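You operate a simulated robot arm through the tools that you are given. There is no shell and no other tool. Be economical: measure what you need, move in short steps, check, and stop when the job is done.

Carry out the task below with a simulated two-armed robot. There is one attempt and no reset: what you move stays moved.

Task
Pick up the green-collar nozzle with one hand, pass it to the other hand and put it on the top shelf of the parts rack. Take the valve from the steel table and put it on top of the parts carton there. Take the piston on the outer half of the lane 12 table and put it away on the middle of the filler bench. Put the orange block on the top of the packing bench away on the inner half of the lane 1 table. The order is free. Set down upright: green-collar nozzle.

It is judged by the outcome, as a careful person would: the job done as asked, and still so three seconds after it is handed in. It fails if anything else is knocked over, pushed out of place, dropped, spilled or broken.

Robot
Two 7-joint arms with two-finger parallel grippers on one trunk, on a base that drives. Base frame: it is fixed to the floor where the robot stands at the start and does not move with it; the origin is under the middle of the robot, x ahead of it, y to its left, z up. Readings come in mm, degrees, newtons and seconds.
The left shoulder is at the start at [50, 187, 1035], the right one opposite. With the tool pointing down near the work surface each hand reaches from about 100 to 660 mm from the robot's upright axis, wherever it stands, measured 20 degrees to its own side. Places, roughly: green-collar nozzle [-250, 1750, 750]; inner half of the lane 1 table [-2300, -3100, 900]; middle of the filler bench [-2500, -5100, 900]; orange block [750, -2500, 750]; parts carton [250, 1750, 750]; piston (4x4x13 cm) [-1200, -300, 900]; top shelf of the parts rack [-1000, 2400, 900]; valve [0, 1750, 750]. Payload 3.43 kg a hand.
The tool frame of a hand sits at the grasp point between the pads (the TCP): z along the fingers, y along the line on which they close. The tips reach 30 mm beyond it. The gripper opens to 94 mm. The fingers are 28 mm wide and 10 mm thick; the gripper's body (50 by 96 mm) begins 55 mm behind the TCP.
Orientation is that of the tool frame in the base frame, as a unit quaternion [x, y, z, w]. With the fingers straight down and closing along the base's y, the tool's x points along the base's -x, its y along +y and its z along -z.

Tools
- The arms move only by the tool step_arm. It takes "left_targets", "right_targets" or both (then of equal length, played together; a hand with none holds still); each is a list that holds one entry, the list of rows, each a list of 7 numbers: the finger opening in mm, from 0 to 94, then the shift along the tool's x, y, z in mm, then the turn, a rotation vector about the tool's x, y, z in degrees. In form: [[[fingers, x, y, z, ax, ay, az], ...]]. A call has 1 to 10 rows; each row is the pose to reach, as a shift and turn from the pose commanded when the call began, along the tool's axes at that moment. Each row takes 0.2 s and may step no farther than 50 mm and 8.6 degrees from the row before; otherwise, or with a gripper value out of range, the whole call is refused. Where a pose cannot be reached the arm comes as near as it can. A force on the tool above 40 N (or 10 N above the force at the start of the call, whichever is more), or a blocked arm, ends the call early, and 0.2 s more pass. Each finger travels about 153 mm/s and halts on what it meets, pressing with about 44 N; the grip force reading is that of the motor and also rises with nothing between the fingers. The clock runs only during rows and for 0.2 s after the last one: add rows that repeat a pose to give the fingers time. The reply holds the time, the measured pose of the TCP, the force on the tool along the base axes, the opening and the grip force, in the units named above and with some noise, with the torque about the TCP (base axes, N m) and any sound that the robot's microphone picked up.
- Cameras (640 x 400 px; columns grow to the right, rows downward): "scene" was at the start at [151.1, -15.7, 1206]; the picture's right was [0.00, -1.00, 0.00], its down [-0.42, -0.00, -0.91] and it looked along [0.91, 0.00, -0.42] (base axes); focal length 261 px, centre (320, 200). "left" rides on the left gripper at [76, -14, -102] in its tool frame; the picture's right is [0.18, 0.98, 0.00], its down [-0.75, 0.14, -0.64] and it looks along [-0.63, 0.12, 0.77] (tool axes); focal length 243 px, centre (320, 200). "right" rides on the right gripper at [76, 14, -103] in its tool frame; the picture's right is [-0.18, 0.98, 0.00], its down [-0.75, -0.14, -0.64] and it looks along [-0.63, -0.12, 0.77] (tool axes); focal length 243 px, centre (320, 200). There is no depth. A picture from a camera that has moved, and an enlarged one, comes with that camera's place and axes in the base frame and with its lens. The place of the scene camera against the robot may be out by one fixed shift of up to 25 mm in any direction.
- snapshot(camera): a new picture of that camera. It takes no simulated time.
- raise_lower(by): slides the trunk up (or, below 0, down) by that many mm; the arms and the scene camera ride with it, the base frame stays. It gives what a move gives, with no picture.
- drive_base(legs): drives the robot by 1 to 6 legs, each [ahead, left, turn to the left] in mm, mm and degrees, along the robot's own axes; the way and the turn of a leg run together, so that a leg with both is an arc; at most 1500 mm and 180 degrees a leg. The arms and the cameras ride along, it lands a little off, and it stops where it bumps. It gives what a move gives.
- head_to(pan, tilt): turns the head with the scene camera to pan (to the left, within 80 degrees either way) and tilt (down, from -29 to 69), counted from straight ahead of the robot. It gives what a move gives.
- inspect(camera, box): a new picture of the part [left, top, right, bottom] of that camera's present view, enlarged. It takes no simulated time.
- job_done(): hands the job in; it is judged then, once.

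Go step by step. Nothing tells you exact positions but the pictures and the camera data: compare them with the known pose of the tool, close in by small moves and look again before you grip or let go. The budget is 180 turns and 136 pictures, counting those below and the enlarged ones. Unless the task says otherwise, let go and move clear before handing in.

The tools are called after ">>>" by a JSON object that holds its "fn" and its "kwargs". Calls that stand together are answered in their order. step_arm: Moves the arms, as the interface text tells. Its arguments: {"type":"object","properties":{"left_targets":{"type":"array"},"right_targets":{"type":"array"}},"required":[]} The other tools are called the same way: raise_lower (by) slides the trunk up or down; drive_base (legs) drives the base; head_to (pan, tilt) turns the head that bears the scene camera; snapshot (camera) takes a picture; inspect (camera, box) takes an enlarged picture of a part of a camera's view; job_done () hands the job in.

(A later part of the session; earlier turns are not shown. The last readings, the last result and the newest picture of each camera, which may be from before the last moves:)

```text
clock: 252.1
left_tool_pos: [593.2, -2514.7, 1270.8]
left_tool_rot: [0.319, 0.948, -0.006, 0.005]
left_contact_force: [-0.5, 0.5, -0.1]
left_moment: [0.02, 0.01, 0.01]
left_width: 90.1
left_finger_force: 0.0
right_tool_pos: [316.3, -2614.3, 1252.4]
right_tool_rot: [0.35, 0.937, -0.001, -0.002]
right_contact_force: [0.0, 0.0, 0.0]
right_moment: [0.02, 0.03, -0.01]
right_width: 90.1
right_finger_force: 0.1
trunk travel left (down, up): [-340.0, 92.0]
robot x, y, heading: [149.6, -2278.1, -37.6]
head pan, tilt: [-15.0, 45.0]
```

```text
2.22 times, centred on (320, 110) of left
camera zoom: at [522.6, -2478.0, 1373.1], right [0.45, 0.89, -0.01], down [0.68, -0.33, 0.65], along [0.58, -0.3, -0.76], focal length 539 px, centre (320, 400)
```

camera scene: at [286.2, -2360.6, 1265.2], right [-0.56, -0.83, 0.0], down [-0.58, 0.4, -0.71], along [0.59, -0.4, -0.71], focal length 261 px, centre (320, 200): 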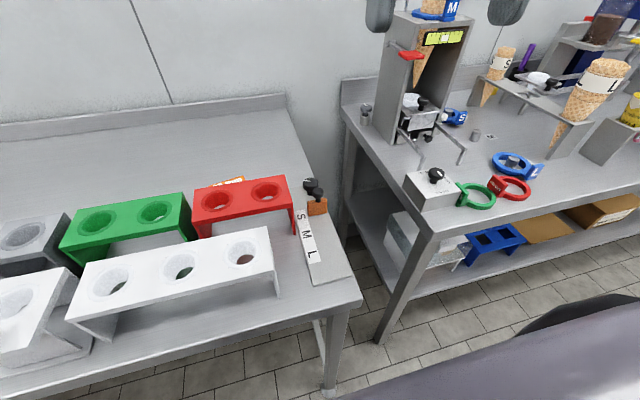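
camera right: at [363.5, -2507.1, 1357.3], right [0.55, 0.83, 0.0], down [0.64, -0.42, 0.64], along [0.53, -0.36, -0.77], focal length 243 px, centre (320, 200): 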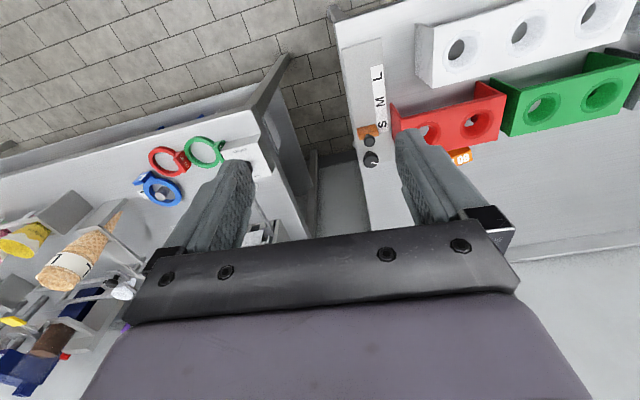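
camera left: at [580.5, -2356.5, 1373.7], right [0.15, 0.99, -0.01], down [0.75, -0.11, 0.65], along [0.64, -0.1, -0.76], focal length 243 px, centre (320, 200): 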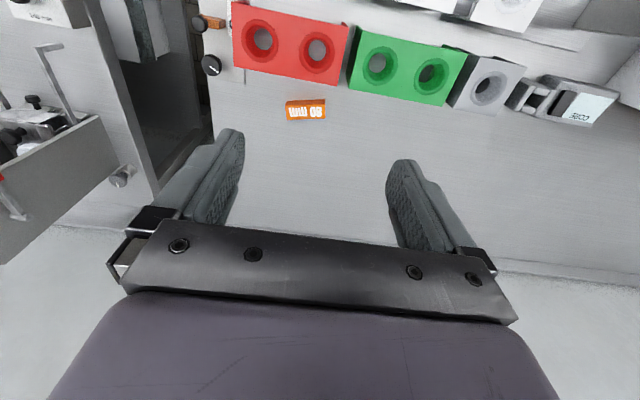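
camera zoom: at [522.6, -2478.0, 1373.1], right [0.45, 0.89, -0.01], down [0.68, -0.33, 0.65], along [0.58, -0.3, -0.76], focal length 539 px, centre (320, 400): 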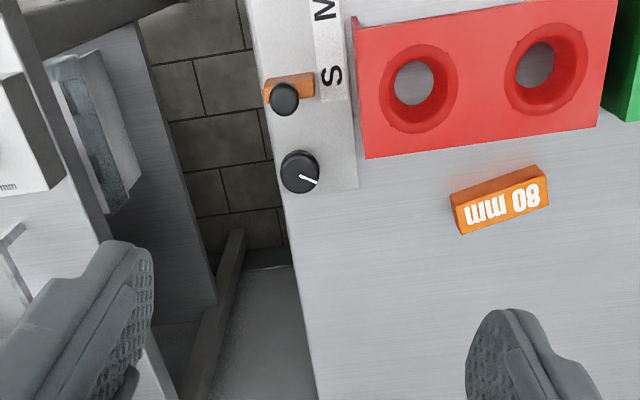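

Block top centre ≈(760,-2419,879), long axis about heading 86°. I move the left hand over it, turning 57° so the fingers close across its width.

>>> {"fn": "step_arm", "kwargs": {"left_targets": [[[70, -9, 22, 0, 0, 0, 7.1], [70, -19, 44, 0, 0, 0, 14.2], [70, -28, 66, 0, 0, 0, 21.3], [70, -37, 89, 0, 0, 0, 28.4], [70, -47, 111, 0, 0, 0, 35.5], [70, -56, 133, 0, 0, 0, 42.6], [70, -66, 155, 0, 0, 0, 49.7], [70, -75, 177, 0, 0, 0, 57], [70, -75, 177, 0, 0, 0, 57]]]}}

>>> {"fn": "raise_lower", "kwargs": {"by": -200}}

>>> {"fn": "snapshot", "kwargs": {"camera": "left"}}

>>> {"fn": "snapshot", "kwargs": {"camera": "scene"}}

```text
clock: 254.1
left_tool_pos: [578.9, -2397.1, 1187.3]
left_tool_rot: [0.732, 0.681, -0.003, 0.009]
left_contact_force: [0.0, -0.1, -0.4]
left_moment: [0.02, 0.0, 0.03]
left_width: 70.0
left_finger_force: 0.2
left hand out of reach, approached as far as the arm can: row 2, 3, 4, 5, 6, 7, 8, 9
right_tool_pos: [315.9, -2614.7, 1253.5]
right_tool_rot: [0.35, 0.937, -0.001, -0.003]
right_contact_force: [0.6, -0.6, -0.6]
right_moment: [0.03, 0.01, 0.02]
right_width: 90.0
right_finger_force: 0.0
trunk travel left (down, up): [-340.0, 92.0]
robot x, y, heading: [148.7, -2271.8, -37.2]
head pan, tilt: [-15.0, 45.0]
```

```text
clock: 256.3
left_tool_pos: [578.6, -2397.1, 987.6]
left_tool_rot: [0.732, 0.681, -0.003, 0.008]
left_contact_force: [0.6, -0.4, -0.1]
left_moment: [-0.02, 0.0, -0.02]
left_width: 70.0
left_finger_force: 0.2
right_tool_pos: [315.5, -2613.3, 1054.0]
right_tool_rot: [0.35, 0.937, -0.001, -0.002]
right_contact_force: [0.0, 0.7, -0.7]
right_moment: [-0.01, 0.01, -0.02]
right_width: 90.3
right_finger_force: 0.0
trunk travel left (down, up): [-140.0, 292.0]
robot x, y, heading: [147.5, -2275.5, -37.3]
head pan, tilt: [-15.0, 45.0]
```

```text
49 pictures are left
camera left: at [568.8, -2318.8, 1088.7], right [0.99, 0.11, 0.0], down [0.08, -0.75, 0.65], along [0.08, -0.65, -0.76], focal length 243 px, centre (320, 200)
```

left: 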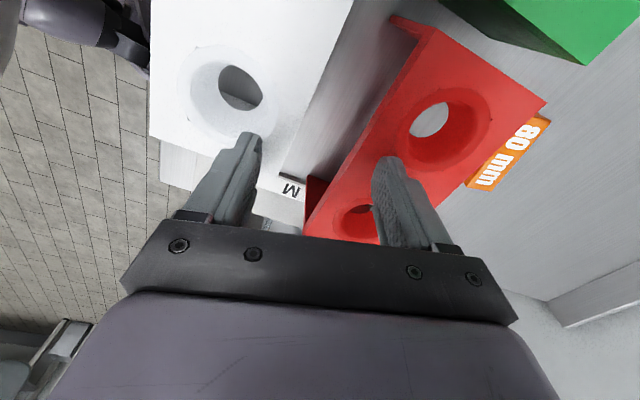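

```text
48 pictures are left
camera scene: at [245.7, -2390.5, 1065.1], right [-0.79, -0.61, 0.0], down [-0.43, 0.56, -0.71], along [0.43, -0.56, -0.71], focal length 261 px, centre (320, 200)
```

scene: 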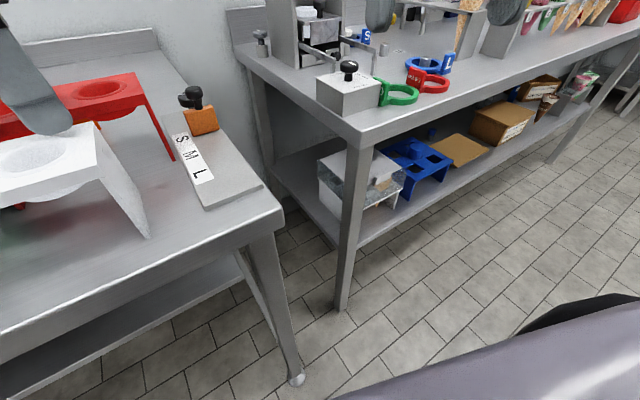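

The arm could not stretch that far at that height (wrist too high over the shoulder) and stopped short above the holders, touching nothing. I raise the trunk fully, then bring the hand back and down relative to the shoulder to find where the command stands.

>>> {"fn": "raise_lower", "kwargs": {"by": 290}}

>>> {"fn": "step_arm", "kwargs": {"left_targets": [[[70, 0, -10, 30, 0, 0, 0], [70, 0, -20, 60, 0, 0, 0], [70, 0, -30, 90, 0, 0, 0], [70, 0, -40, 120, 0, 0, 0]]]}}

```text
clock: 259.2
left_tool_pos: [577.8, -2398.1, 1276.6]
left_tool_rot: [0.732, 0.681, -0.002, 0.008]
left_contact_force: [-0.2, 0.7, -0.8]
left_moment: [0.02, 0.01, 0.0]
left_width: 70.0
left_finger_force: 0.1
right_tool_pos: [315.9, -2614.2, 1343.8]
right_tool_rot: [0.35, 0.937, -0.001, -0.002]
right_contact_force: [-0.7, -0.2, 0.3]
right_moment: [-0.04, -0.01, -0.02]
right_width: 89.9
right_finger_force: 0.1
trunk travel left (down, up): [-430.0, 2.0]
robot x, y, heading: [150.2, -2274.6, -37.6]
head pan, tilt: [-15.0, 45.0]
```

```text
clock: 260.2
left_tool_pos: [540.5, -2394.8, 1158.2]
left_tool_rot: [0.731, 0.682, -0.003, 0.007]
left_contact_force: [-0.5, -0.8, 0.7]
left_moment: [0.01, 0.0, -0.01]
left_width: 69.8
left_finger_force: 0.0
right_tool_pos: [315.4, -2614.0, 1342.7]
right_tool_rot: [0.349, 0.937, -0.001, -0.003]
right_contact_force: [0.3, -0.8, 0.3]
right_moment: [-0.01, -0.01, 0.0]
right_width: 90.0
right_finger_force: 0.1
trunk travel left (down, up): [-430.0, 2.0]
robot x, y, heading: [147.4, -2269.5, -37.2]
head pan, tilt: [-15.0, 45.0]
```

Commands follow the reached pose. Now down to a better height for reach, then out over the block.

>>> {"fn": "step_arm", "kwargs": {"left_targets": [[[70, 0, 0, 45, 0, 0, 0], [70, 0, 0, 90, 0, 0, 0], [70, 0, 0, 130, 0, 0, 0], [70, -2, 44, 130, 0, 0, 0], [70, -4, 88, 130, 0, 0, 0], [70, -6, 132, 130, 0, 0, 0], [70, -8, 176, 130, 0, 0, 0], [70, -9, 219, 130, 0, 0, 0], [70, -9, 219, 130, 0, 0, 0]]]}}

>>> {"fn": "snapshot", "kwargs": {"camera": "left"}}

>>> {"fn": "snapshot", "kwargs": {"camera": "scene"}}

```text
clock: 262.2
left_tool_pos: [596.3, -2406.6, 1026.1]
left_tool_rot: [0.732, 0.681, -0.003, 0.008]
left_contact_force: [-0.9, -0.1, 0.0]
left_moment: [0.0, 0.02, 0.01]
left_width: 69.9
left_finger_force: 0.1
left hand out of reach, approached as far as the arm can: row 5, 6, 7, 8, 9
right_tool_pos: [315.5, -2613.4, 1343.6]
right_tool_rot: [0.35, 0.937, 0.0, -0.002]
right_contact_force: [0.4, 0.6, -0.3]
right_moment: [0.01, 0.0, -0.01]
right_width: 90.0
right_finger_force: 0.0
trunk travel left (down, up): [-430.0, 2.0]
robot x, y, heading: [148.0, -2277.5, -37.4]
head pan, tilt: [-15.0, 45.0]
```

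```text
47 pictures are left
camera left: at [586.7, -2327.5, 1127.7], right [0.99, 0.11, 0.0], down [0.08, -0.75, 0.65], along [0.08, -0.65, -0.76], focal length 243 px, centre (320, 200)
```

left: 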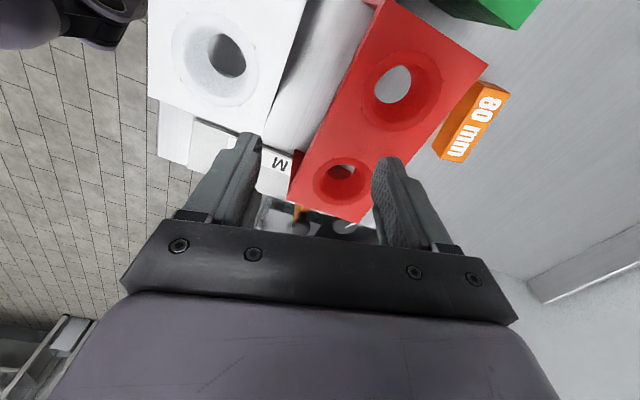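

```text
46 pictures are left
camera scene: at [245.8, -2390.5, 1355.1], right [-0.79, -0.61, 0.0], down [-0.43, 0.56, -0.71], along [0.43, -0.56, -0.71], focal length 261 px, centre (320, 200)
```

scene: 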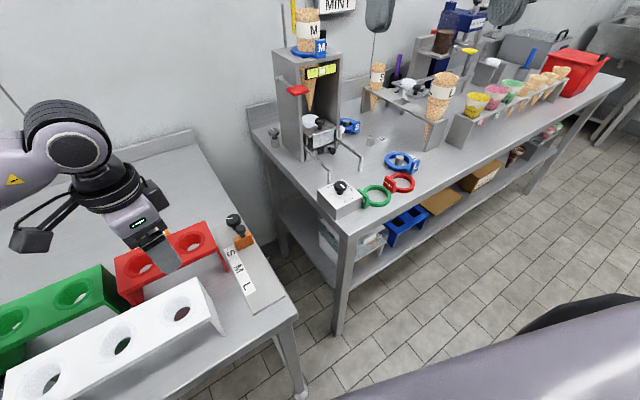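

With that wrist turn the reach is short. Better: stand parallel to the bench so the default finger direction already crosses the block's width and the left arm reaches sideways. I retract and unwind the left hand, then reposition.

>>> {"fn": "step_arm", "kwargs": {"left_targets": [[[80, 0, -10, -40, 0, 0, 0], [80, 0, -30, -80, 0, 0, -4], [80, 0, -60, -120, 0, 0, -12], [80, 0, -80, -150, 0, 0, -20], [80, 0, -80, -160, 0, 0, -28], [80, 0, -80, -160, 0, 0, -36], [80, 0, -80, -160, 0, 0, -44], [80, 0, -80, -160, 0, 0, -51], [80, 0, -80, -160, 0, 0, -57]]]}}

>>> {"fn": "drive_base", "kwargs": {"legs": [[-250, 0, 0], [0, 0, -60], [-82, 265, 0]]}}

>>> {"fn": "head_to", "kwargs": {"pan": 60, "tilt": 45}}

>>> {"fn": "snapshot", "kwargs": {"camera": "scene"}}

```text
clock: 264.2
left_tool_pos: [508.0, -2398.7, 1183.6]
left_tool_rot: [0.316, 0.949, -0.006, 0.006]
left_contact_force: [-0.8, 0.0, 0.3]
left_moment: [0.0, 0.02, -0.01]
left_width: 79.9
left_finger_force: 0.1
right_tool_pos: [316.9, -2613.9, 1342.4]
right_tool_rot: [0.35, 0.937, 0.0, -0.002]
right_contact_force: [-1.2, -0.4, 0.0]
right_moment: [0.02, -0.01, 0.01]
right_width: 89.8
right_finger_force: 0.1
trunk travel left (down, up): [-430.0, 2.0]
robot x, y, heading: [148.4, -2273.6, -37.4]
head pan, tilt: [-15.0, 45.0]
```

```text
clock: 271.2
left_tool_pos: [284.3, -2451.8, 1184.9]
left_tool_rot: [0.753, 0.658, -0.008, 0.001]
left_contact_force: [-0.3, 0.2, -0.7]
left_moment: [0.02, 0.0, 0.02]
left_width: 79.9
left_finger_force: 0.1
right_tool_pos: [0.7, -2387.2, 1344.1]
right_tool_rot: [0.775, 0.632, -0.001, -0.002]
right_contact_force: [-0.8, 0.4, 0.5]
right_moment: [0.01, 0.0, 0.03]
right_width: 89.8
right_finger_force: 0.0
trunk travel left (down, up): [-430.0, 2.0]
robot x, y, heading: [212.6, -2077.8, -97.9]
head pan, tilt: [-15.0, 45.0]
```

```text
clock: 272.7
left_tool_pos: [283.0, -2450.4, 1184.6]
left_tool_rot: [0.753, 0.658, -0.009, 0.001]
left_contact_force: [-0.5, -0.4, -0.2]
left_moment: [0.0, 0.05, 0.02]
left_width: 80.0
left_finger_force: 0.1
right_tool_pos: [0.6, -2389.6, 1342.9]
right_tool_rot: [0.774, 0.633, 0.0, -0.002]
right_contact_force: [-0.3, -0.3, -0.2]
right_moment: [-0.01, -0.03, 0.0]
right_width: 90.0
right_finger_force: 0.1
trunk travel left (down, up): [-430.0, 2.0]
robot x, y, heading: [213.5, -2079.1, -98.0]
head pan, tilt: [60.0, 45.0]
```

```text
45 pictures are left
camera scene: at [271.4, -2200.9, 1355.1], right [-0.61, -0.79, 0.0], down [-0.56, 0.43, -0.71], along [0.56, -0.43, -0.71], focal length 261 px, centre (320, 200)
```

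scene: 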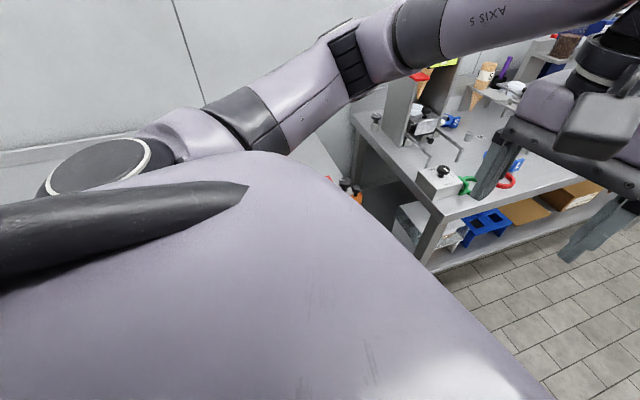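

I swing the left hand sideways toward the block.

>>> {"fn": "step_arm", "kwargs": {"left_targets": [[[80, 9, 40, 0, 0, 0, 0], [80, 18, 80, 0, 0, 0, 0], [80, 27, 120, 0, 0, 0, 0], [80, 36, 160, 0, 0, 0, 0], [80, 45, 200, 0, 0, 0, 0], [80, 54, 240, 0, 0, 0, 0], [80, 63, 280, 0, 0, 0, 0], [80, 72, 320, 0, 0, 0, 0], [80, 81, 360, 0, 0, 0, 0], [80, 90, 400, 0, 0, 0, 0]]]}}

>>> {"fn": "snapshot", "kwargs": {"camera": "left"}}

```text
clock: 274.9
left_tool_pos: [675.9, -2471.8, 1167.9]
left_tool_rot: [0.753, 0.658, -0.009, 0.002]
left_contact_force: [0.1, -0.2, -0.2]
left_moment: [0.0, 0.0, 0.01]
left_width: 79.7
left_finger_force: 0.0
left hand out of reach, approached as far as the arm can: row 8, 9, 10
right_tool_pos: [1.7, -2389.0, 1343.0]
right_tool_rot: [0.774, 0.633, 0.0, -0.003]
right_contact_force: [0.2, 0.2, -0.4]
right_moment: [0.04, 0.01, 0.02]
right_width: 90.2
right_finger_force: 0.1
trunk travel left (down, up): [-430.0, 2.0]
robot x, y, heading: [215.0, -2074.3, -97.8]
head pan, tilt: [60.0, 45.0]
```

```text
44 pictures are left
camera left: at [673.0, -2393.1, 1270.0], right [1.0, 0.05, -0.01], down [0.05, -0.76, 0.65], along [0.02, -0.65, -0.76], focal length 243 px, centre (320, 200)
```

left: 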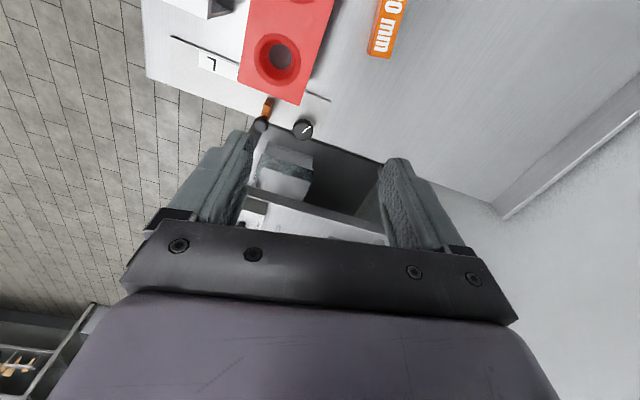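

Reach is limited by height again; I lower the hand, then go on to the block.

>>> {"fn": "step_arm", "kwargs": {"left_targets": [[[80, 0, 0, 45, 0, 0, 0], [80, 0, 0, 90, 0, 0, 0], [80, 0, 0, 140, 0, 0, 0], [80, 20, 25, 145, 0, 0, 0], [80, 42, 50, 145, 0, 0, 0], [80, 64, 76, 145, 0, 0, 0], [80, 64, 76, 145, 0, 0, 0]]]}}

>>> {"fn": "snapshot", "kwargs": {"camera": "left"}}

```text
clock: 276.5
left_tool_pos: [698.3, -2445.0, 1022.5]
left_tool_rot: [0.752, 0.659, -0.008, 0.002]
left_contact_force: [0.6, 0.3, -0.8]
left_moment: [0.01, 0.0, -0.01]
left_width: 79.8
left_finger_force: 0.0
left hand out of reach, approached as far as the arm can: row 5, 6, 7
right_tool_pos: [0.2, -2389.1, 1343.0]
right_tool_rot: [0.775, 0.632, 0.0, -0.003]
right_contact_force: [-0.6, -0.6, -0.1]
right_moment: [0.01, 0.03, 0.0]
right_width: 89.8
right_finger_force: 0.0
trunk travel left (down, up): [-430.0, 2.0]
robot x, y, heading: [213.9, -2075.5, -98.2]
head pan, tilt: [60.0, 45.0]
```

```text
43 pictures are left
camera left: at [694.5, -2366.2, 1124.0], right [1.0, 0.06, -0.01], down [0.05, -0.76, 0.65], along [0.03, -0.65, -0.76], focal length 243 px, centre (320, 200)
```

left: 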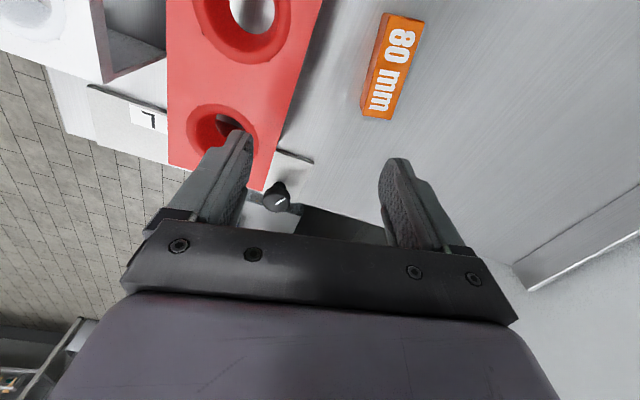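

Turning the fingers across the block costs too much reach. The block's long side (~80 mm) still fits the 94 mm opening with the natural wrist, so let me measure it precisely.

>>> {"fn": "inspect", "kwargs": {"camera": "left", "box": [320, 0, 480, 130]}}

```text
3.08 times, centred on (400, 65) of left
camera zoom: at [694.5, -2366.2, 1124.0], right [1.0, 0.06, -0.01], down [0.05, -0.76, 0.65], along [0.03, -0.65, -0.76], focal length 746 px, centre (74, 615)
```

zoom: 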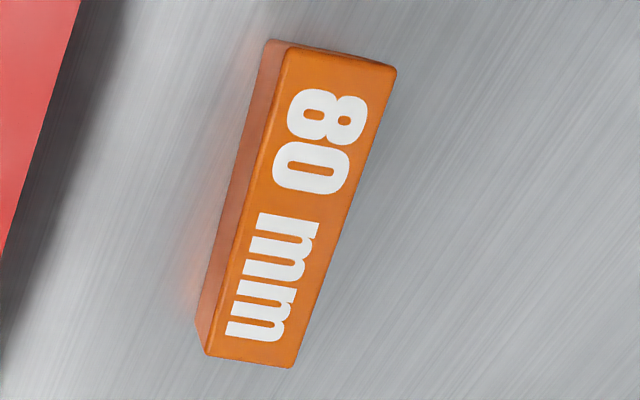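

The block is about 82×30 mm, centre ≈(758,-2418), axis heading 85°. I retract the left arm, and reposition in front with heading ≈ -34° for a natural reach and a lengthwise grip.

>>> {"fn": "step_arm", "kwargs": {"left_targets": [[[94, 0, 0, -45, 0, 0, 0], [94, 0, 0, -90, 0, 0, 0], [94, -8, -40, -110, 0, 0, 0], [94, -16, -80, -120, 0, 0, 0], [94, -25, -120, -120, 0, 0, 0], [94, -34, -160, -120, 0, 0, 0], [94, -43, -200, -120, 0, 0, 0], [94, -52, -240, -120, 0, 0, 0], [94, -61, -280, -120, 0, 0, 0], [94, -70, -320, -120, 0, 0, 0]]]}}

>>> {"fn": "drive_base", "kwargs": {"legs": [[0, -300, 0], [0, 0, 64]]}}

```text
clock: 278.7
left_tool_pos: [374.2, -2469.2, 1142.0]
left_tool_rot: [0.752, 0.659, -0.007, 0.002]
left_contact_force: [0.1, 0.0, -0.4]
left_moment: [-0.01, -0.02, 0.0]
left_width: 93.8
left_finger_force: 0.1
right_tool_pos: [-1.0, -2388.9, 1344.0]
right_tool_rot: [0.775, 0.633, -0.001, -0.002]
right_contact_force: [-0.3, 0.2, 0.3]
right_moment: [0.02, -0.01, -0.03]
right_width: 89.9
right_finger_force: 0.1
trunk travel left (down, up): [-430.0, 2.0]
robot x, y, heading: [214.6, -2077.9, -97.9]
head pan, tilt: [60.0, 45.0]
```

```text
clock: 284.8
left_tool_pos: [331.6, -2059.4, 1141.6]
left_tool_rot: [0.283, 0.959, -0.005, 0.005]
left_contact_force: [0.0, 0.4, 0.2]
left_moment: [0.01, -0.01, -0.01]
left_width: 94.3
left_finger_force: 0.0
right_tool_pos: [100.8, -2362.4, 1342.3]
right_tool_rot: [0.315, 0.949, -0.002, -0.002]
right_contact_force: [0.5, -0.5, -0.4]
right_moment: [0.01, -0.02, -0.01]
right_width: 90.0
right_finger_force: 0.1
trunk travel left (down, up): [-430.0, 2.0]
robot x, y, heading: [-90.5, -2036.0, -33.2]
head pan, tilt: [60.0, 45.0]
```

Now forward into position.

>>> {"fn": "drive_base", "kwargs": {"legs": [[0, -164, 0], [355, 0, 0]]}}

>>> {"fn": "snapshot", "kwargs": {"camera": "left"}}

```text
clock: 288.7
left_tool_pos: [538.1, -2384.2, 1143.6]
left_tool_rot: [0.282, 0.959, -0.006, 0.006]
left_contact_force: [-0.4, 0.5, -0.4]
left_moment: [0.0, 0.01, 0.0]
left_width: 93.7
left_finger_force: 0.0
right_tool_pos: [305.7, -2687.5, 1343.0]
right_tool_rot: [0.314, 0.949, -0.001, -0.002]
right_contact_force: [0.8, 0.1, 0.1]
right_moment: [0.03, 0.02, -0.01]
right_width: 90.1
right_finger_force: 0.0
trunk travel left (down, up): [-430.0, 2.0]
robot x, y, heading: [114.9, -2362.6, -32.9]
head pan, tilt: [60.0, 45.0]
```

```text
41 pictures are left
camera left: at [465.2, -2353.5, 1244.5], right [0.38, 0.93, -0.01], down [0.71, -0.28, 0.65], along [0.6, -0.25, -0.76], focal length 243 px, centre (320, 200)
```

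left: 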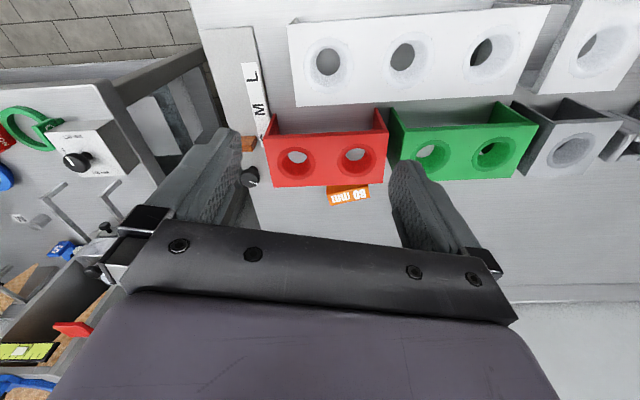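

Now the left hand goes out over the block, turning 28° to line up with it.

>>> {"fn": "step_arm", "kwargs": {"left_targets": [[[94, 0, 0, 40, 0, 0, -4], [94, 0, 0, 80, 0, 0, -8], [94, 0, 0, 120, 0, 0, -12], [94, -40, 18, 120, 0, 0, -16], [94, -80, 36, 120, 0, 0, -20], [94, -120, 54, 120, 0, 0, -24], [94, -160, 72, 120, 0, 0, -28], [94, -203, 90, 120, 0, 0, -28], [94, -203, 90, 120, 0, 0, -28]]]}}

>>> {"fn": "snapshot", "kwargs": {"camera": "left"}}

```text
clock: 290.7
left_tool_pos: [757.9, -2420.9, 1023.0]
left_tool_rot: [0.042, 0.999, -0.007, 0.004]
left_contact_force: [0.3, 1.2, 0.3]
left_moment: [0.0, -0.01, 0.03]
left_width: 94.1
left_finger_force: 0.1
right_tool_pos: [305.8, -2689.2, 1344.7]
right_tool_rot: [0.314, 0.949, -0.001, -0.002]
right_contact_force: [0.4, 0.0, 0.1]
right_moment: [0.02, 0.04, 0.02]
right_width: 90.0
right_finger_force: 0.0
trunk travel left (down, up): [-430.0, 2.0]
robot x, y, heading: [116.1, -2360.5, -33.0]
head pan, tilt: [60.0, 45.0]
```

```text
40 pictures are left
camera left: at [680.1, -2426.1, 1125.9], right [-0.1, 0.99, -0.02], down [0.76, 0.09, 0.65], along [0.65, 0.05, -0.76], focal length 243 px, centre (320, 200)
```

left: 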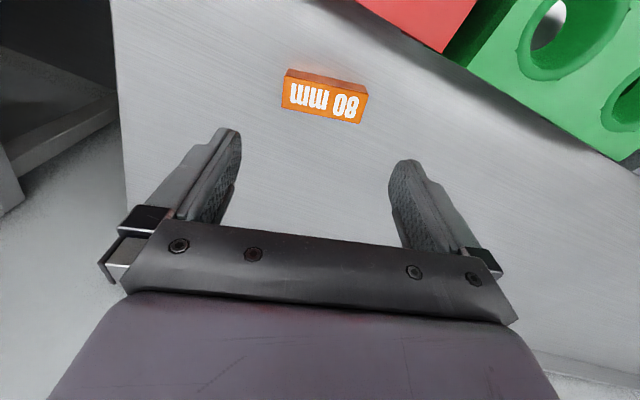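

Well centred. I come down to just above the block and check the finger clearance.

>>> {"fn": "step_arm", "kwargs": {"left_targets": [[[94, -2, 2, 40, 0, 0, -1.2], [94, -2, 2, 75, 0, 0, -1.2], [94, -2, 2, 97, 0, 0, -1.2], [94, -2, 2, 97, 0, 0, -1.2]]]}}

>>> {"fn": "snapshot", "kwargs": {"camera": "left"}}

```text
clock: 291.7
left_tool_pos: [760.7, -2419.1, 929.6]
left_tool_rot: [0.031, 0.999, -0.006, 0.004]
left_contact_force: [-0.7, -0.2, -0.6]
left_moment: [0.01, -0.01, -0.01]
left_width: 94.3
left_finger_force: 0.1
right_tool_pos: [307.1, -2688.4, 1343.3]
right_tool_rot: [0.314, 0.949, -0.001, -0.002]
right_contact_force: [0.3, 0.3, 0.0]
right_moment: [-0.04, 0.0, -0.01]
right_width: 90.2
right_finger_force: 0.0
trunk travel left (down, up): [-430.0, 2.0]
robot x, y, heading: [118.2, -2363.7, -32.6]
head pan, tilt: [60.0, 45.0]
```

```text
39 pictures are left
camera left: at [683.0, -2428.0, 1030.6], right [-0.12, 0.99, -0.02], down [0.76, 0.1, 0.65], along [0.64, 0.07, -0.76], focal length 243 px, centre (320, 200)
```

left: 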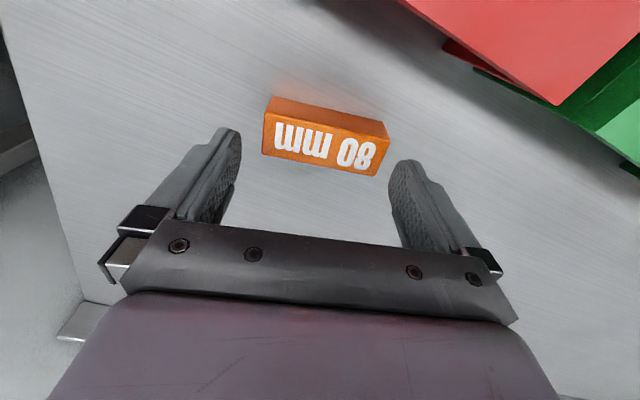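

Alignment is good (about 6 mm clearance each side). Descending to grip height.

>>> {"fn": "step_arm", "kwargs": {"left_targets": [[[94, 0, 1, 15, 0, 0, 1], [94, 0, 1, 28, 0, 0, 1], [94, 0, 1, 36, 0, 0, 1], [94, 0, 1, 40, 0, 0, 1]]]}}

>>> {"fn": "snapshot", "kwargs": {"camera": "left"}}

```text
clock: 292.7
left_tool_pos: [760.2, -2418.2, 891.4]
left_tool_rot: [0.039, 0.999, -0.008, 0.006]
left_contact_force: [-2.1, 2.0, 16.0]
left_moment: [0.93, 0.19, 0.08]
left_width: 94.3
left_finger_force: 0.0
right_tool_pos: [305.3, -2687.7, 1344.1]
right_tool_rot: [0.314, 0.949, 0.0, -0.001]
right_contact_force: [0.8, -0.6, -0.3]
right_moment: [-0.02, 0.02, -0.01]
right_width: 90.0
right_finger_force: 0.0
trunk travel left (down, up): [-430.0, 2.0]
robot x, y, heading: [116.5, -2363.4, -32.7]
head pan, tilt: [60.0, 45.0]
```

```text
38 pictures are left
camera left: at [682.8, -2424.7, 992.9], right [-0.11, 0.99, -0.02], down [0.76, 0.09, 0.65], along [0.65, 0.06, -0.76], focal length 243 px, centre (320, 200)
```

left: 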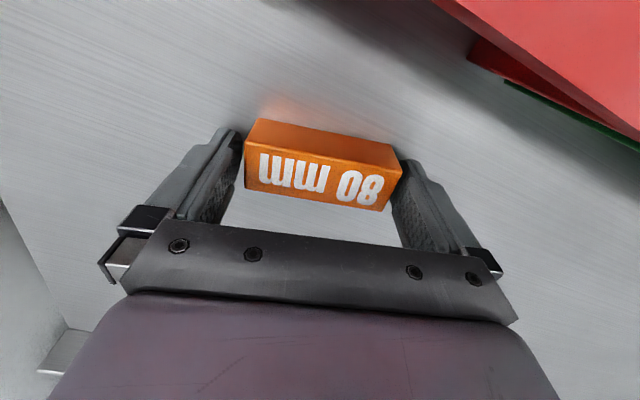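

The +y fingertip touches the bench; fingers straddle the block. Up 2 mm and close.

>>> {"fn": "step_arm", "kwargs": {"left_targets": [[[94, 0, 0, -3, 0, 0, 0], [85, 0, 0, -3, 0, 0, 0], [78, 0, 0, -3, 0, 0, 0], [70, 0, 0, -3, 0, 0, 0], [70, 0, 0, -3, 0, 0, 0]]]}}

>>> {"fn": "snapshot", "kwargs": {"camera": "left"}}

```text
clock: 293.9
left_tool_pos: [761.5, -2417.5, 890.2]
left_tool_rot: [0.04, 0.999, -0.007, 0.004]
left_contact_force: [0.9, 8.4, 5.6]
left_moment: [0.71, 0.04, -0.13]
left_width: 83.6
left_finger_force: 43.7
right_tool_pos: [306.4, -2687.5, 1343.5]
right_tool_rot: [0.314, 0.949, -0.001, -0.001]
right_contact_force: [0.2, 0.5, -0.2]
right_moment: [-0.03, 0.03, -0.02]
right_width: 90.1
right_finger_force: 0.1
trunk travel left (down, up): [-430.0, 2.0]
robot x, y, heading: [114.1, -2362.1, -32.8]
head pan, tilt: [60.0, 45.0]
```

```text
37 pictures are left
camera left: at [683.3, -2423.9, 993.0], right [-0.11, 0.99, -0.02], down [0.76, 0.09, 0.65], along [0.64, 0.06, -0.76], focal length 243 px, centre (320, 200)
```

left: 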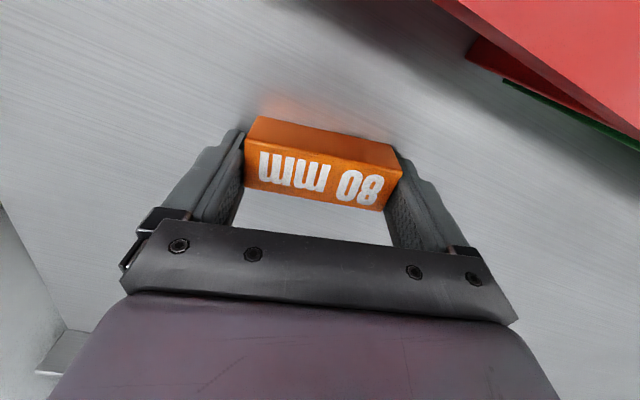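

Gripped at 84 mm. Lift.

>>> {"fn": "step_arm", "kwargs": {"left_targets": [[[65, 0, 0, -20, 0, 0, 0], [65, 0, 0, -50, 0, 0, 0], [65, 0, 0, -90, 0, 0, 0], [65, 0, 0, -125, 0, 0, 0], [65, 0, 0, -125, 0, 0, 0]]]}}

>>> {"fn": "snapshot", "kwargs": {"camera": "left"}}

```text
clock: 295.1
left_tool_pos: [760.2, -2417.0, 1017.0]
left_tool_rot: [0.04, 0.999, -0.007, 0.004]
left_contact_force: [-0.2, -0.2, -2.3]
left_moment: [0.01, 0.01, -0.03]
left_width: 83.8
left_finger_force: 43.7
right_tool_pos: [307.8, -2688.4, 1343.1]
right_tool_rot: [0.314, 0.949, -0.001, -0.003]
right_contact_force: [-0.7, 0.1, -0.2]
right_moment: [0.0, 0.0, 0.0]
right_width: 90.2
right_finger_force: 0.1
trunk travel left (down, up): [-430.0, 2.0]
robot x, y, heading: [111.1, -2365.0, -32.7]
head pan, tilt: [60.0, 45.0]
```

```text
36 pictures are left
camera left: at [682.0, -2423.4, 1119.4], right [-0.11, 0.99, -0.02], down [0.76, 0.09, 0.65], along [0.64, 0.06, -0.76], focal length 243 px, centre (320, 200)
```

left: 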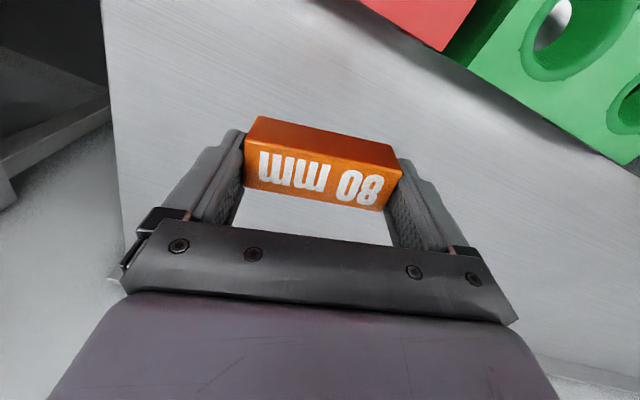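

The block is held. I draw the hand back and up, then back off the base.

>>> {"fn": "step_arm", "kwargs": {"left_targets": [[[65, 30, 0, -10, 0, 0, 4], [65, 60, -10, -25, 0, 0, 8], [65, 90, -20, -45, 0, 0, 12], [65, 120, -30, -70, 0, 0, 16], [65, 150, -40, -95, 0, 0, 20], [65, 180, -45, -120, 0, 0, 24], [65, 200, -50, -140, 0, 0, 28]]]}}

>>> {"fn": "drive_base", "kwargs": {"legs": [[-500, 0, 0]]}}

>>> {"fn": "head_to", "kwargs": {"pan": -60, "tilt": 15}}

>>> {"fn": "snapshot", "kwargs": {"camera": "scene"}}

```text
clock: 296.7
left_tool_pos: [555.0, -2450.3, 1154.9]
left_tool_rot: [0.28, 0.96, -0.007, 0.005]
left_contact_force: [-0.3, -0.2, -2.5]
left_moment: [0.03, -0.04, 0.01]
left_width: 83.8
left_finger_force: 43.8
right_tool_pos: [305.9, -2688.3, 1342.3]
right_tool_rot: [0.315, 0.949, -0.001, -0.002]
right_contact_force: [0.4, -1.6, 0.1]
right_moment: [-0.04, -0.02, 0.03]
right_width: 89.9
right_finger_force: 0.0
trunk travel left (down, up): [-430.0, 2.0]
robot x, y, heading: [113.7, -2363.2, -32.7]
head pan, tilt: [60.0, 45.0]
```

```text
clock: 299.7
left_tool_pos: [130.6, -2176.0, 1154.2]
left_tool_rot: [0.278, 0.96, -0.006, 0.005]
left_contact_force: [0.0, -0.3, -2.2]
left_moment: [0.0, -0.01, 0.02]
left_width: 83.9
left_finger_force: 44.0
right_tool_pos: [-116.8, -2413.8, 1343.9]
right_tool_rot: [0.312, 0.95, -0.001, -0.002]
right_contact_force: [0.6, -0.2, 0.0]
right_moment: [-0.02, -0.01, 0.02]
right_width: 89.9
right_finger_force: 0.1
trunk travel left (down, up): [-430.0, 2.0]
robot x, y, heading: [-311.3, -2087.4, -33.2]
head pan, tilt: [60.0, 45.0]
```

```text
clock: 301.7
left_tool_pos: [132.1, -2176.3, 1152.7]
left_tool_rot: [0.278, 0.96, -0.006, 0.006]
left_contact_force: [-0.2, 0.4, -1.7]
left_moment: [0.01, 0.02, -0.02]
left_width: 83.9
left_finger_force: 44.2
right_tool_pos: [-118.0, -2414.3, 1343.8]
right_tool_rot: [0.312, 0.95, -0.001, -0.002]
right_contact_force: [-0.3, -1.5, -0.1]
right_moment: [-0.03, -0.01, 0.0]
right_width: 90.2
right_finger_force: 0.1
trunk travel left (down, up): [-430.0, 2.0]
robot x, y, heading: [-307.6, -2089.3, -32.6]
head pan, tilt: [-60.0, 15.0]
```

```text
35 pictures are left
camera scene: at [-264.3, -2230.0, 1401.9], right [-1.0, 0.05, 0.0], down [0.01, 0.26, -0.97], along [-0.05, -0.96, -0.26], focal length 261 px, centre (320, 200)
```

scene: 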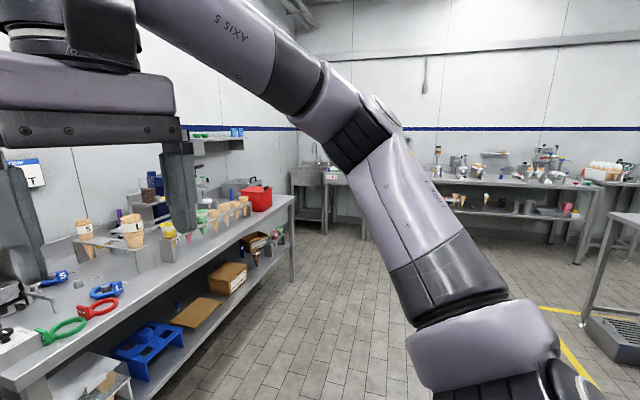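

Block secured. Lane 1 table is across the corridor; its inner (machine-side) half is near (-2300,-3100). I turn to face that side and drive along.

>>> {"fn": "drive_base", "kwargs": {"legs": [[0, 0, -166], [300, 800, 0], [200, 750, 0]]}}

>>> {"fn": "head_to", "kwargs": {"pan": 0, "tilt": 25}}

>>> {"fn": "snapshot", "kwargs": {"camera": "scene"}}

```text
clock: 322.3
left_tool_pos: [-1614.6, -3529.3, 1153.4]
left_tool_rot: [0.993, -0.116, -0.007, -0.005]
left_contact_force: [-0.3, 0.0, -1.5]
left_moment: [0.0, 0.02, -0.03]
left_width: 83.5
left_finger_force: 43.8
right_tool_pos: [-1459.2, -3223.1, 1342.8]
right_tool_rot: [0.988, -0.152, 0.002, -0.001]
right_contact_force: [0.4, 0.6, 0.0]
right_moment: [-0.02, 0.0, -0.04]
right_width: 90.1
right_finger_force: 0.0
trunk travel left (down, up): [-430.0, 2.0]
robot x, y, heading: [-1166.6, -3469.0, 166.2]
head pan, tilt: [-60.0, 15.0]
```

```text
clock: 323.6
left_tool_pos: [-1616.4, -3529.0, 1154.1]
left_tool_rot: [0.993, -0.117, -0.007, -0.005]
left_contact_force: [0.3, -0.6, -1.7]
left_moment: [0.02, 0.01, -0.02]
left_width: 83.9
left_finger_force: 43.9
right_tool_pos: [-1458.9, -3224.2, 1344.0]
right_tool_rot: [0.988, -0.152, 0.002, -0.002]
right_contact_force: [-0.1, 0.2, 0.2]
right_moment: [-0.02, -0.02, 0.02]
right_width: 90.1
right_finger_force: 0.0
trunk travel left (down, up): [-430.0, 2.0]
robot x, y, heading: [-1171.2, -3467.7, 166.0]
head pan, tilt: [0.0, 25.0]
```

```text
34 pictures are left
camera scene: at [-1316.3, -3448.1, 1385.7], right [0.24, 0.97, 0.0], down [0.41, -0.1, -0.91], along [-0.88, 0.22, -0.42], focal length 261 px, centre (320, 200)
```

scene: 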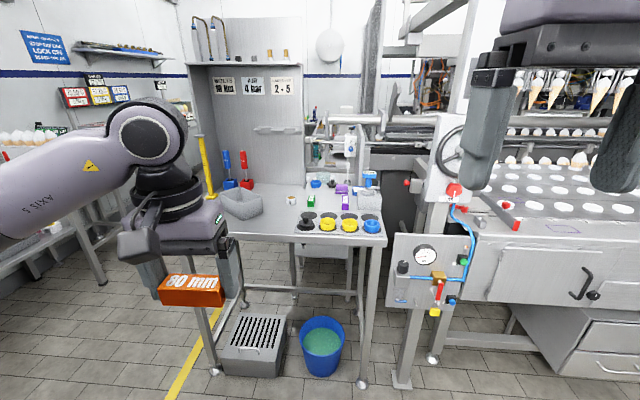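

This is the lane 1 table; its right half adjoins the filler (inner). Zoom for a free spot.

>>> {"fn": "inspect", "kwargs": {"camera": "scene", "box": [190, 130, 400, 260]}}

```text
3.05 times, centred on (295, 195) of scene
camera zoom: at [-1316.3, -3448.1, 1385.7], right [0.24, 0.97, 0.0], down [0.41, -0.1, -0.91], along [-0.88, 0.22, -0.42], focal length 797 px, centre (396, 215)
```

zoom: 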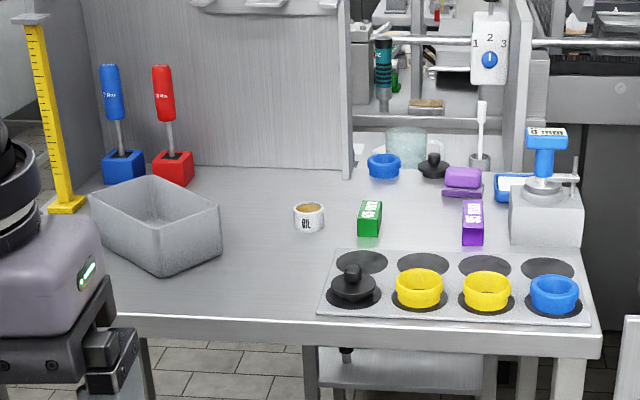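

Free space in the inner half is a slot between the green and purple blocks, only wide enough for the block lying depthwise. So I'll set it down at the free front-left area, regrip it across its width, and then place it. First tuck in the right hand and drive up.

>>> {"fn": "step_arm", "kwargs": {"right_targets": [[[60, 30, 20, 0, 0, 0, 0], [60, 60, 40, 0, 0, 0, 0], [60, 90, 60, 0, 0, 0, 0], [60, 110, 70, 0, 0, 0, 0]]]}}

>>> {"fn": "drive_base", "kwargs": {"legs": [[0, 0, -5], [590, 148, 0]]}}

>>> {"fn": "head_to", "kwargs": {"pan": -10, "tilt": 45}}

>>> {"fn": "snapshot", "kwargs": {"camera": "scene"}}

>>> {"fn": "snapshot", "kwargs": {"camera": "left"}}

```text
clock: 324.3
left_tool_pos: [-1616.7, -3530.4, 1153.1]
left_tool_rot: [0.993, -0.116, -0.006, -0.005]
left_contact_force: [0.0, 0.1, -1.6]
left_moment: [-0.01, 0.01, 0.01]
left_width: 83.7
left_finger_force: 44.3
right_tool_pos: [-1407.7, -3288.1, 1339.9]
right_tool_rot: [0.987, -0.158, 0.005, -0.003]
right_contact_force: [-6.5, -0.4, -6.8]
right_moment: [0.45, -0.05, -0.39]
right_width: 60.0
right_finger_force: 0.1
trunk travel left (down, up): [-430.0, 2.0]
robot x, y, heading: [-1171.9, -3466.7, 166.3]
head pan, tilt: [0.0, 25.0]
stopped in row 3 (right hand): the force on the tool passed its limit at 64 N (the readings are from after the stop); the commanded pose is now the measured one
```

```text
clock: 328.2
left_tool_pos: [-2215.8, -3442.6, 1152.8]
left_tool_rot: [0.987, -0.159, -0.007, -0.006]
left_contact_force: [-0.7, -0.1, -2.8]
left_moment: [0.03, 0.0, 0.0]
left_width: 83.8
left_finger_force: 44.1
right_tool_pos: [-1986.5, -3221.6, 1341.5]
right_tool_rot: [0.98, -0.199, 0.006, -0.002]
right_contact_force: [-12.7, 6.9, -5.0]
right_moment: [-0.39, -0.94, -0.01]
right_width: 60.3
right_finger_force: 0.0
trunk travel left (down, up): [-430.0, 2.0]
robot x, y, heading: [-1765.9, -3419.4, 161.3]
head pan, tilt: [0.0, 25.0]
```

```text
clock: 329.1
left_tool_pos: [-2215.5, -3443.3, 1153.6]
left_tool_rot: [0.987, -0.158, -0.006, -0.005]
left_contact_force: [-0.3, 0.3, -2.0]
left_moment: [-0.01, -0.02, 0.01]
left_width: 83.5
left_finger_force: 44.2
right_tool_pos: [-1988.6, -3219.9, 1338.9]
right_tool_rot: [0.98, -0.199, 0.005, -0.006]
right_contact_force: [-21.8, 47.0, -47.0]
right_moment: [-2.95, 1.81, 3.17]
right_width: 60.0
right_finger_force: 0.1
trunk travel left (down, up): [-430.0, 2.0]
robot x, y, heading: [-1762.2, -3421.6, 161.3]
head pan, tilt: [-10.0, 45.0]
```

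```text
32 pictures are left
camera scene: at [-1900.2, -3375.6, 1373.7], right [0.47, 0.88, 0.0], down [0.48, -0.25, -0.84], along [-0.74, 0.39, -0.54], focal length 261 px, centre (320, 200)
```

scene: 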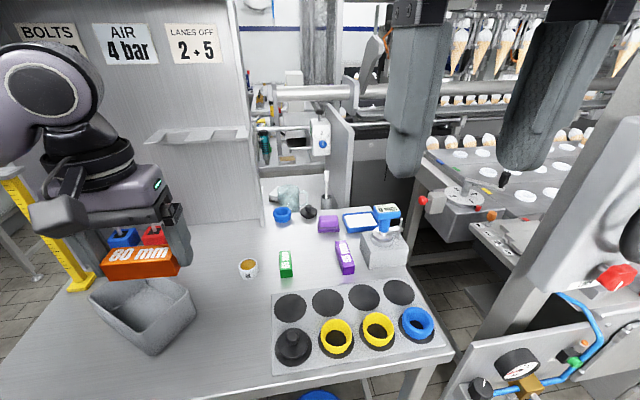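

```text
31 pictures are left
camera left: at [-2137.7, -3454.5, 1255.4], right [-0.13, -0.99, -0.01], down [-0.75, 0.09, 0.65], along [-0.64, 0.09, -0.76], focal length 243 px, centre (320, 200)
```

left: 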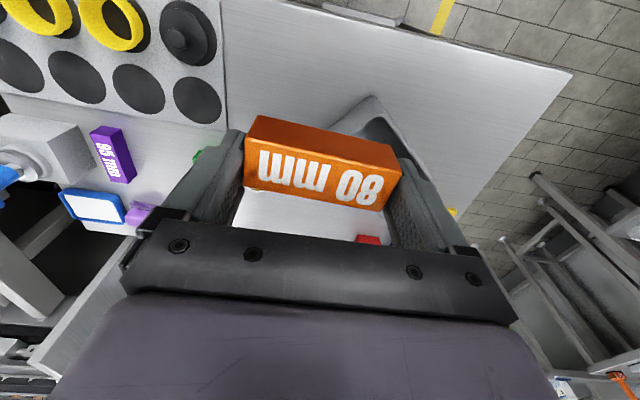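

The tucked right hand touches my own head; I move it forward a bit to free it.

>>> {"fn": "step_arm", "kwargs": {"right_targets": [[[60, -25, -10, 20, 0, 0, 0], [60, -50, -15, 40, 0, 0, 0], [60, -65, -20, 60, 0, 0, 0]]]}}

>>> {"fn": "inspect", "kwargs": {"camera": "scene", "box": [80, 200, 460, 400]}}

```text
clock: 329.9
left_tool_pos: [-2216.3, -3443.4, 1153.4]
left_tool_rot: [0.987, -0.158, -0.006, -0.005]
left_contact_force: [0.0, 0.4, -2.2]
left_moment: [0.0, 0.0, 0.01]
left_width: 83.9
left_finger_force: 44.2
right_tool_pos: [-2039.1, -3177.8, 1282.5]
right_tool_rot: [0.98, -0.198, 0.006, -0.002]
right_contact_force: [0.5, 1.0, 0.7]
right_moment: [0.01, -0.04, -0.01]
right_width: 59.9
right_finger_force: 0.0
trunk travel left (down, up): [-430.0, 2.0]
robot x, y, heading: [-1763.1, -3422.9, 161.1]
head pan, tilt: [-10.0, 45.0]
```

```text
1.68 times, centred on (270, 300) of scene
camera zoom: at [-1892.8, -3377.9, 1355.0], right [0.48, 0.88, 0.0], down [0.62, -0.34, -0.71], along [-0.62, 0.34, -0.71], focal length 440 px, centre (404, 32)
```

zoom: 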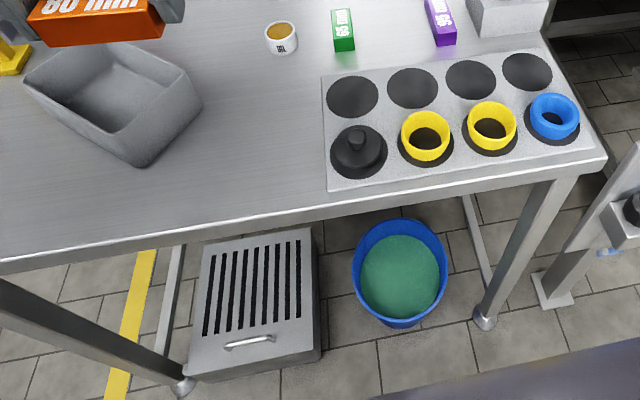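

Table ≈888 high; the free area is centred at about (-2245,-3389). I lower the block there.

>>> {"fn": "step_arm", "kwargs": {"left_targets": [[[65, -22, -21, 0, 0, 0, 0], [65, -44, -42, 0, 0, 0, 0], [65, -44, -42, 45, 0, 0, 0], [65, -44, -42, 90, 0, 0, 0], [65, -44, -42, 135, 0, 0, 0], [65, -44, -42, 175, 0, 0, 0], [65, -44, -42, 200, 0, 0, 0]]]}}

>>> {"fn": "inspect", "kwargs": {"camera": "scene", "box": [80, 150, 400, 350]}}

```text
clock: 331.4
left_tool_pos: [-2245.5, -3389.5, 954.0]
left_tool_rot: [0.987, -0.158, -0.006, -0.005]
left_contact_force: [0.0, 1.5, -1.3]
left_moment: [0.01, 0.02, -0.01]
left_width: 83.5
left_finger_force: 43.5
right_tool_pos: [-2039.0, -3178.3, 1281.6]
right_tool_rot: [0.98, -0.2, 0.006, -0.001]
right_contact_force: [0.2, 0.7, 0.2]
right_moment: [0.0, -0.02, -0.04]
right_width: 59.9
right_finger_force: 0.0
trunk travel left (down, up): [-430.0, 2.0]
robot x, y, heading: [-1766.9, -3425.3, 161.4]
head pan, tilt: [-10.0, 45.0]
```

```text
2.00 times, centred on (240, 250) of scene
camera zoom: at [-1892.7, -3378.5, 1355.1], right [0.48, 0.88, 0.0], down [0.62, -0.34, -0.71], along [-0.62, 0.34, -0.71], focal length 523 px, centre (480, 100)
```

zoom: 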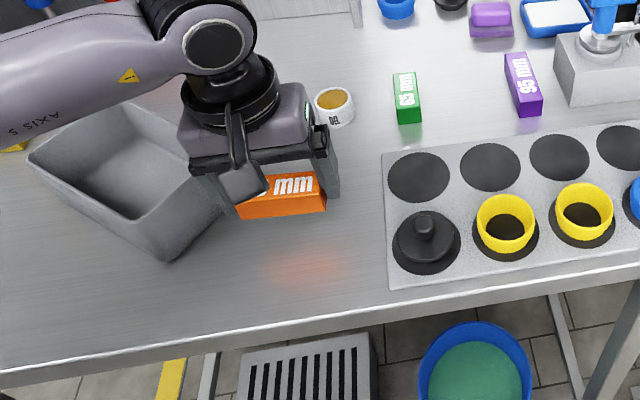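

The tray is close on the left, so I shift 45 mm toward the front and 12 mm right before going down.

>>> {"fn": "step_arm", "kwargs": {"left_targets": [[[65, 23, -6, 0, 0, 0, 0], [65, 46, -12, 0, 0, 0, 0], [65, 46, -12, 15, 0, 0, 0], [65, 46, -12, 25, 0, 0, 0], [65, 46, -12, 29, 0, 0, 0], [65, 46, -12, 33, 0, 0, 0], [65, 46, -12, 37, 0, 0, 0]]]}}

>>> {"fn": "inspect", "kwargs": {"camera": "scene", "box": [80, 150, 400, 350]}}

```text
clock: 333.1
left_tool_pos: [-2199.2, -3388.3, 917.8]
left_tool_rot: [0.987, -0.159, -0.007, -0.005]
left_contact_force: [-0.1, -0.4, -2.4]
left_moment: [0.01, -0.01, 0.01]
left_width: 83.6
left_finger_force: 44.2
right_tool_pos: [-2037.4, -3179.1, 1282.1]
right_tool_rot: [0.98, -0.2, 0.006, -0.002]
right_contact_force: [-0.5, 0.1, 0.0]
right_moment: [-0.02, 0.0, 0.01]
right_width: 60.2
right_finger_force: 0.1
trunk travel left (down, up): [-430.0, 2.0]
robot x, y, heading: [-1764.8, -3419.4, 161.4]
head pan, tilt: [-10.0, 45.0]
```

```text
2.00 times, centred on (240, 250) of scene
camera zoom: at [-1892.6, -3378.5, 1355.1], right [0.48, 0.88, 0.0], down [0.62, -0.34, -0.71], along [-0.62, 0.34, -0.71], focal length 523 px, centre (480, 100)
```

zoom: 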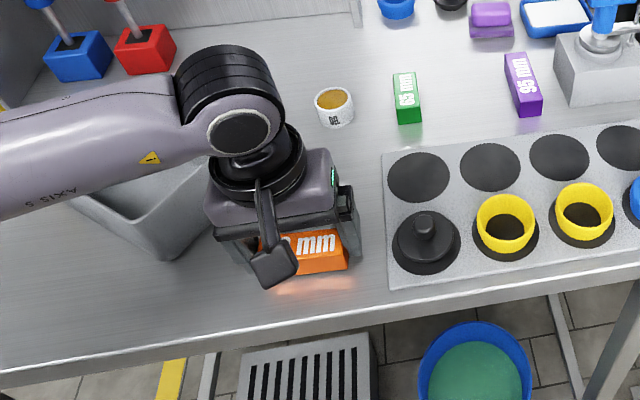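

Very close to the surface; I go down in 3 mm rows to contact.

>>> {"fn": "step_arm", "kwargs": {"left_targets": [[[65, 0, 0, 3, 0, 0, 0], [65, 0, 0, 6, 0, 0, 0], [65, 0, 0, 9, 0, 0, 0], [65, 0, 0, 12, 0, 0, 0], [65, 0, 0, 15, 0, 0, 0], [65, 0, 0, 18, 0, 0, 0]]]}}

```text
clock: 334.2
left_tool_pos: [-2199.2, -3389.2, 911.1]
left_tool_rot: [0.987, -0.158, -0.01, -0.007]
left_contact_force: [7.1, -6.9, 17.6]
left_moment: [-0.72, -0.42, 0.22]
left_width: 83.7
left_finger_force: 44.1
right_tool_pos: [-2037.3, -3179.5, 1282.7]
right_tool_rot: [0.98, -0.198, 0.005, -0.001]
right_contact_force: [-0.3, 0.7, 0.1]
right_moment: [0.01, -0.02, -0.01]
right_width: 60.0
right_finger_force: 0.1
trunk travel left (down, up): [-430.0, 2.0]
robot x, y, heading: [-1763.3, -3421.8, 161.4]
head pan, tilt: [-10.0, 45.0]
stopped in row 5 (left hand): the force on the tool passed its limit at 44 N (the readings are from after the stop); the commanded pose is now the measured one
```

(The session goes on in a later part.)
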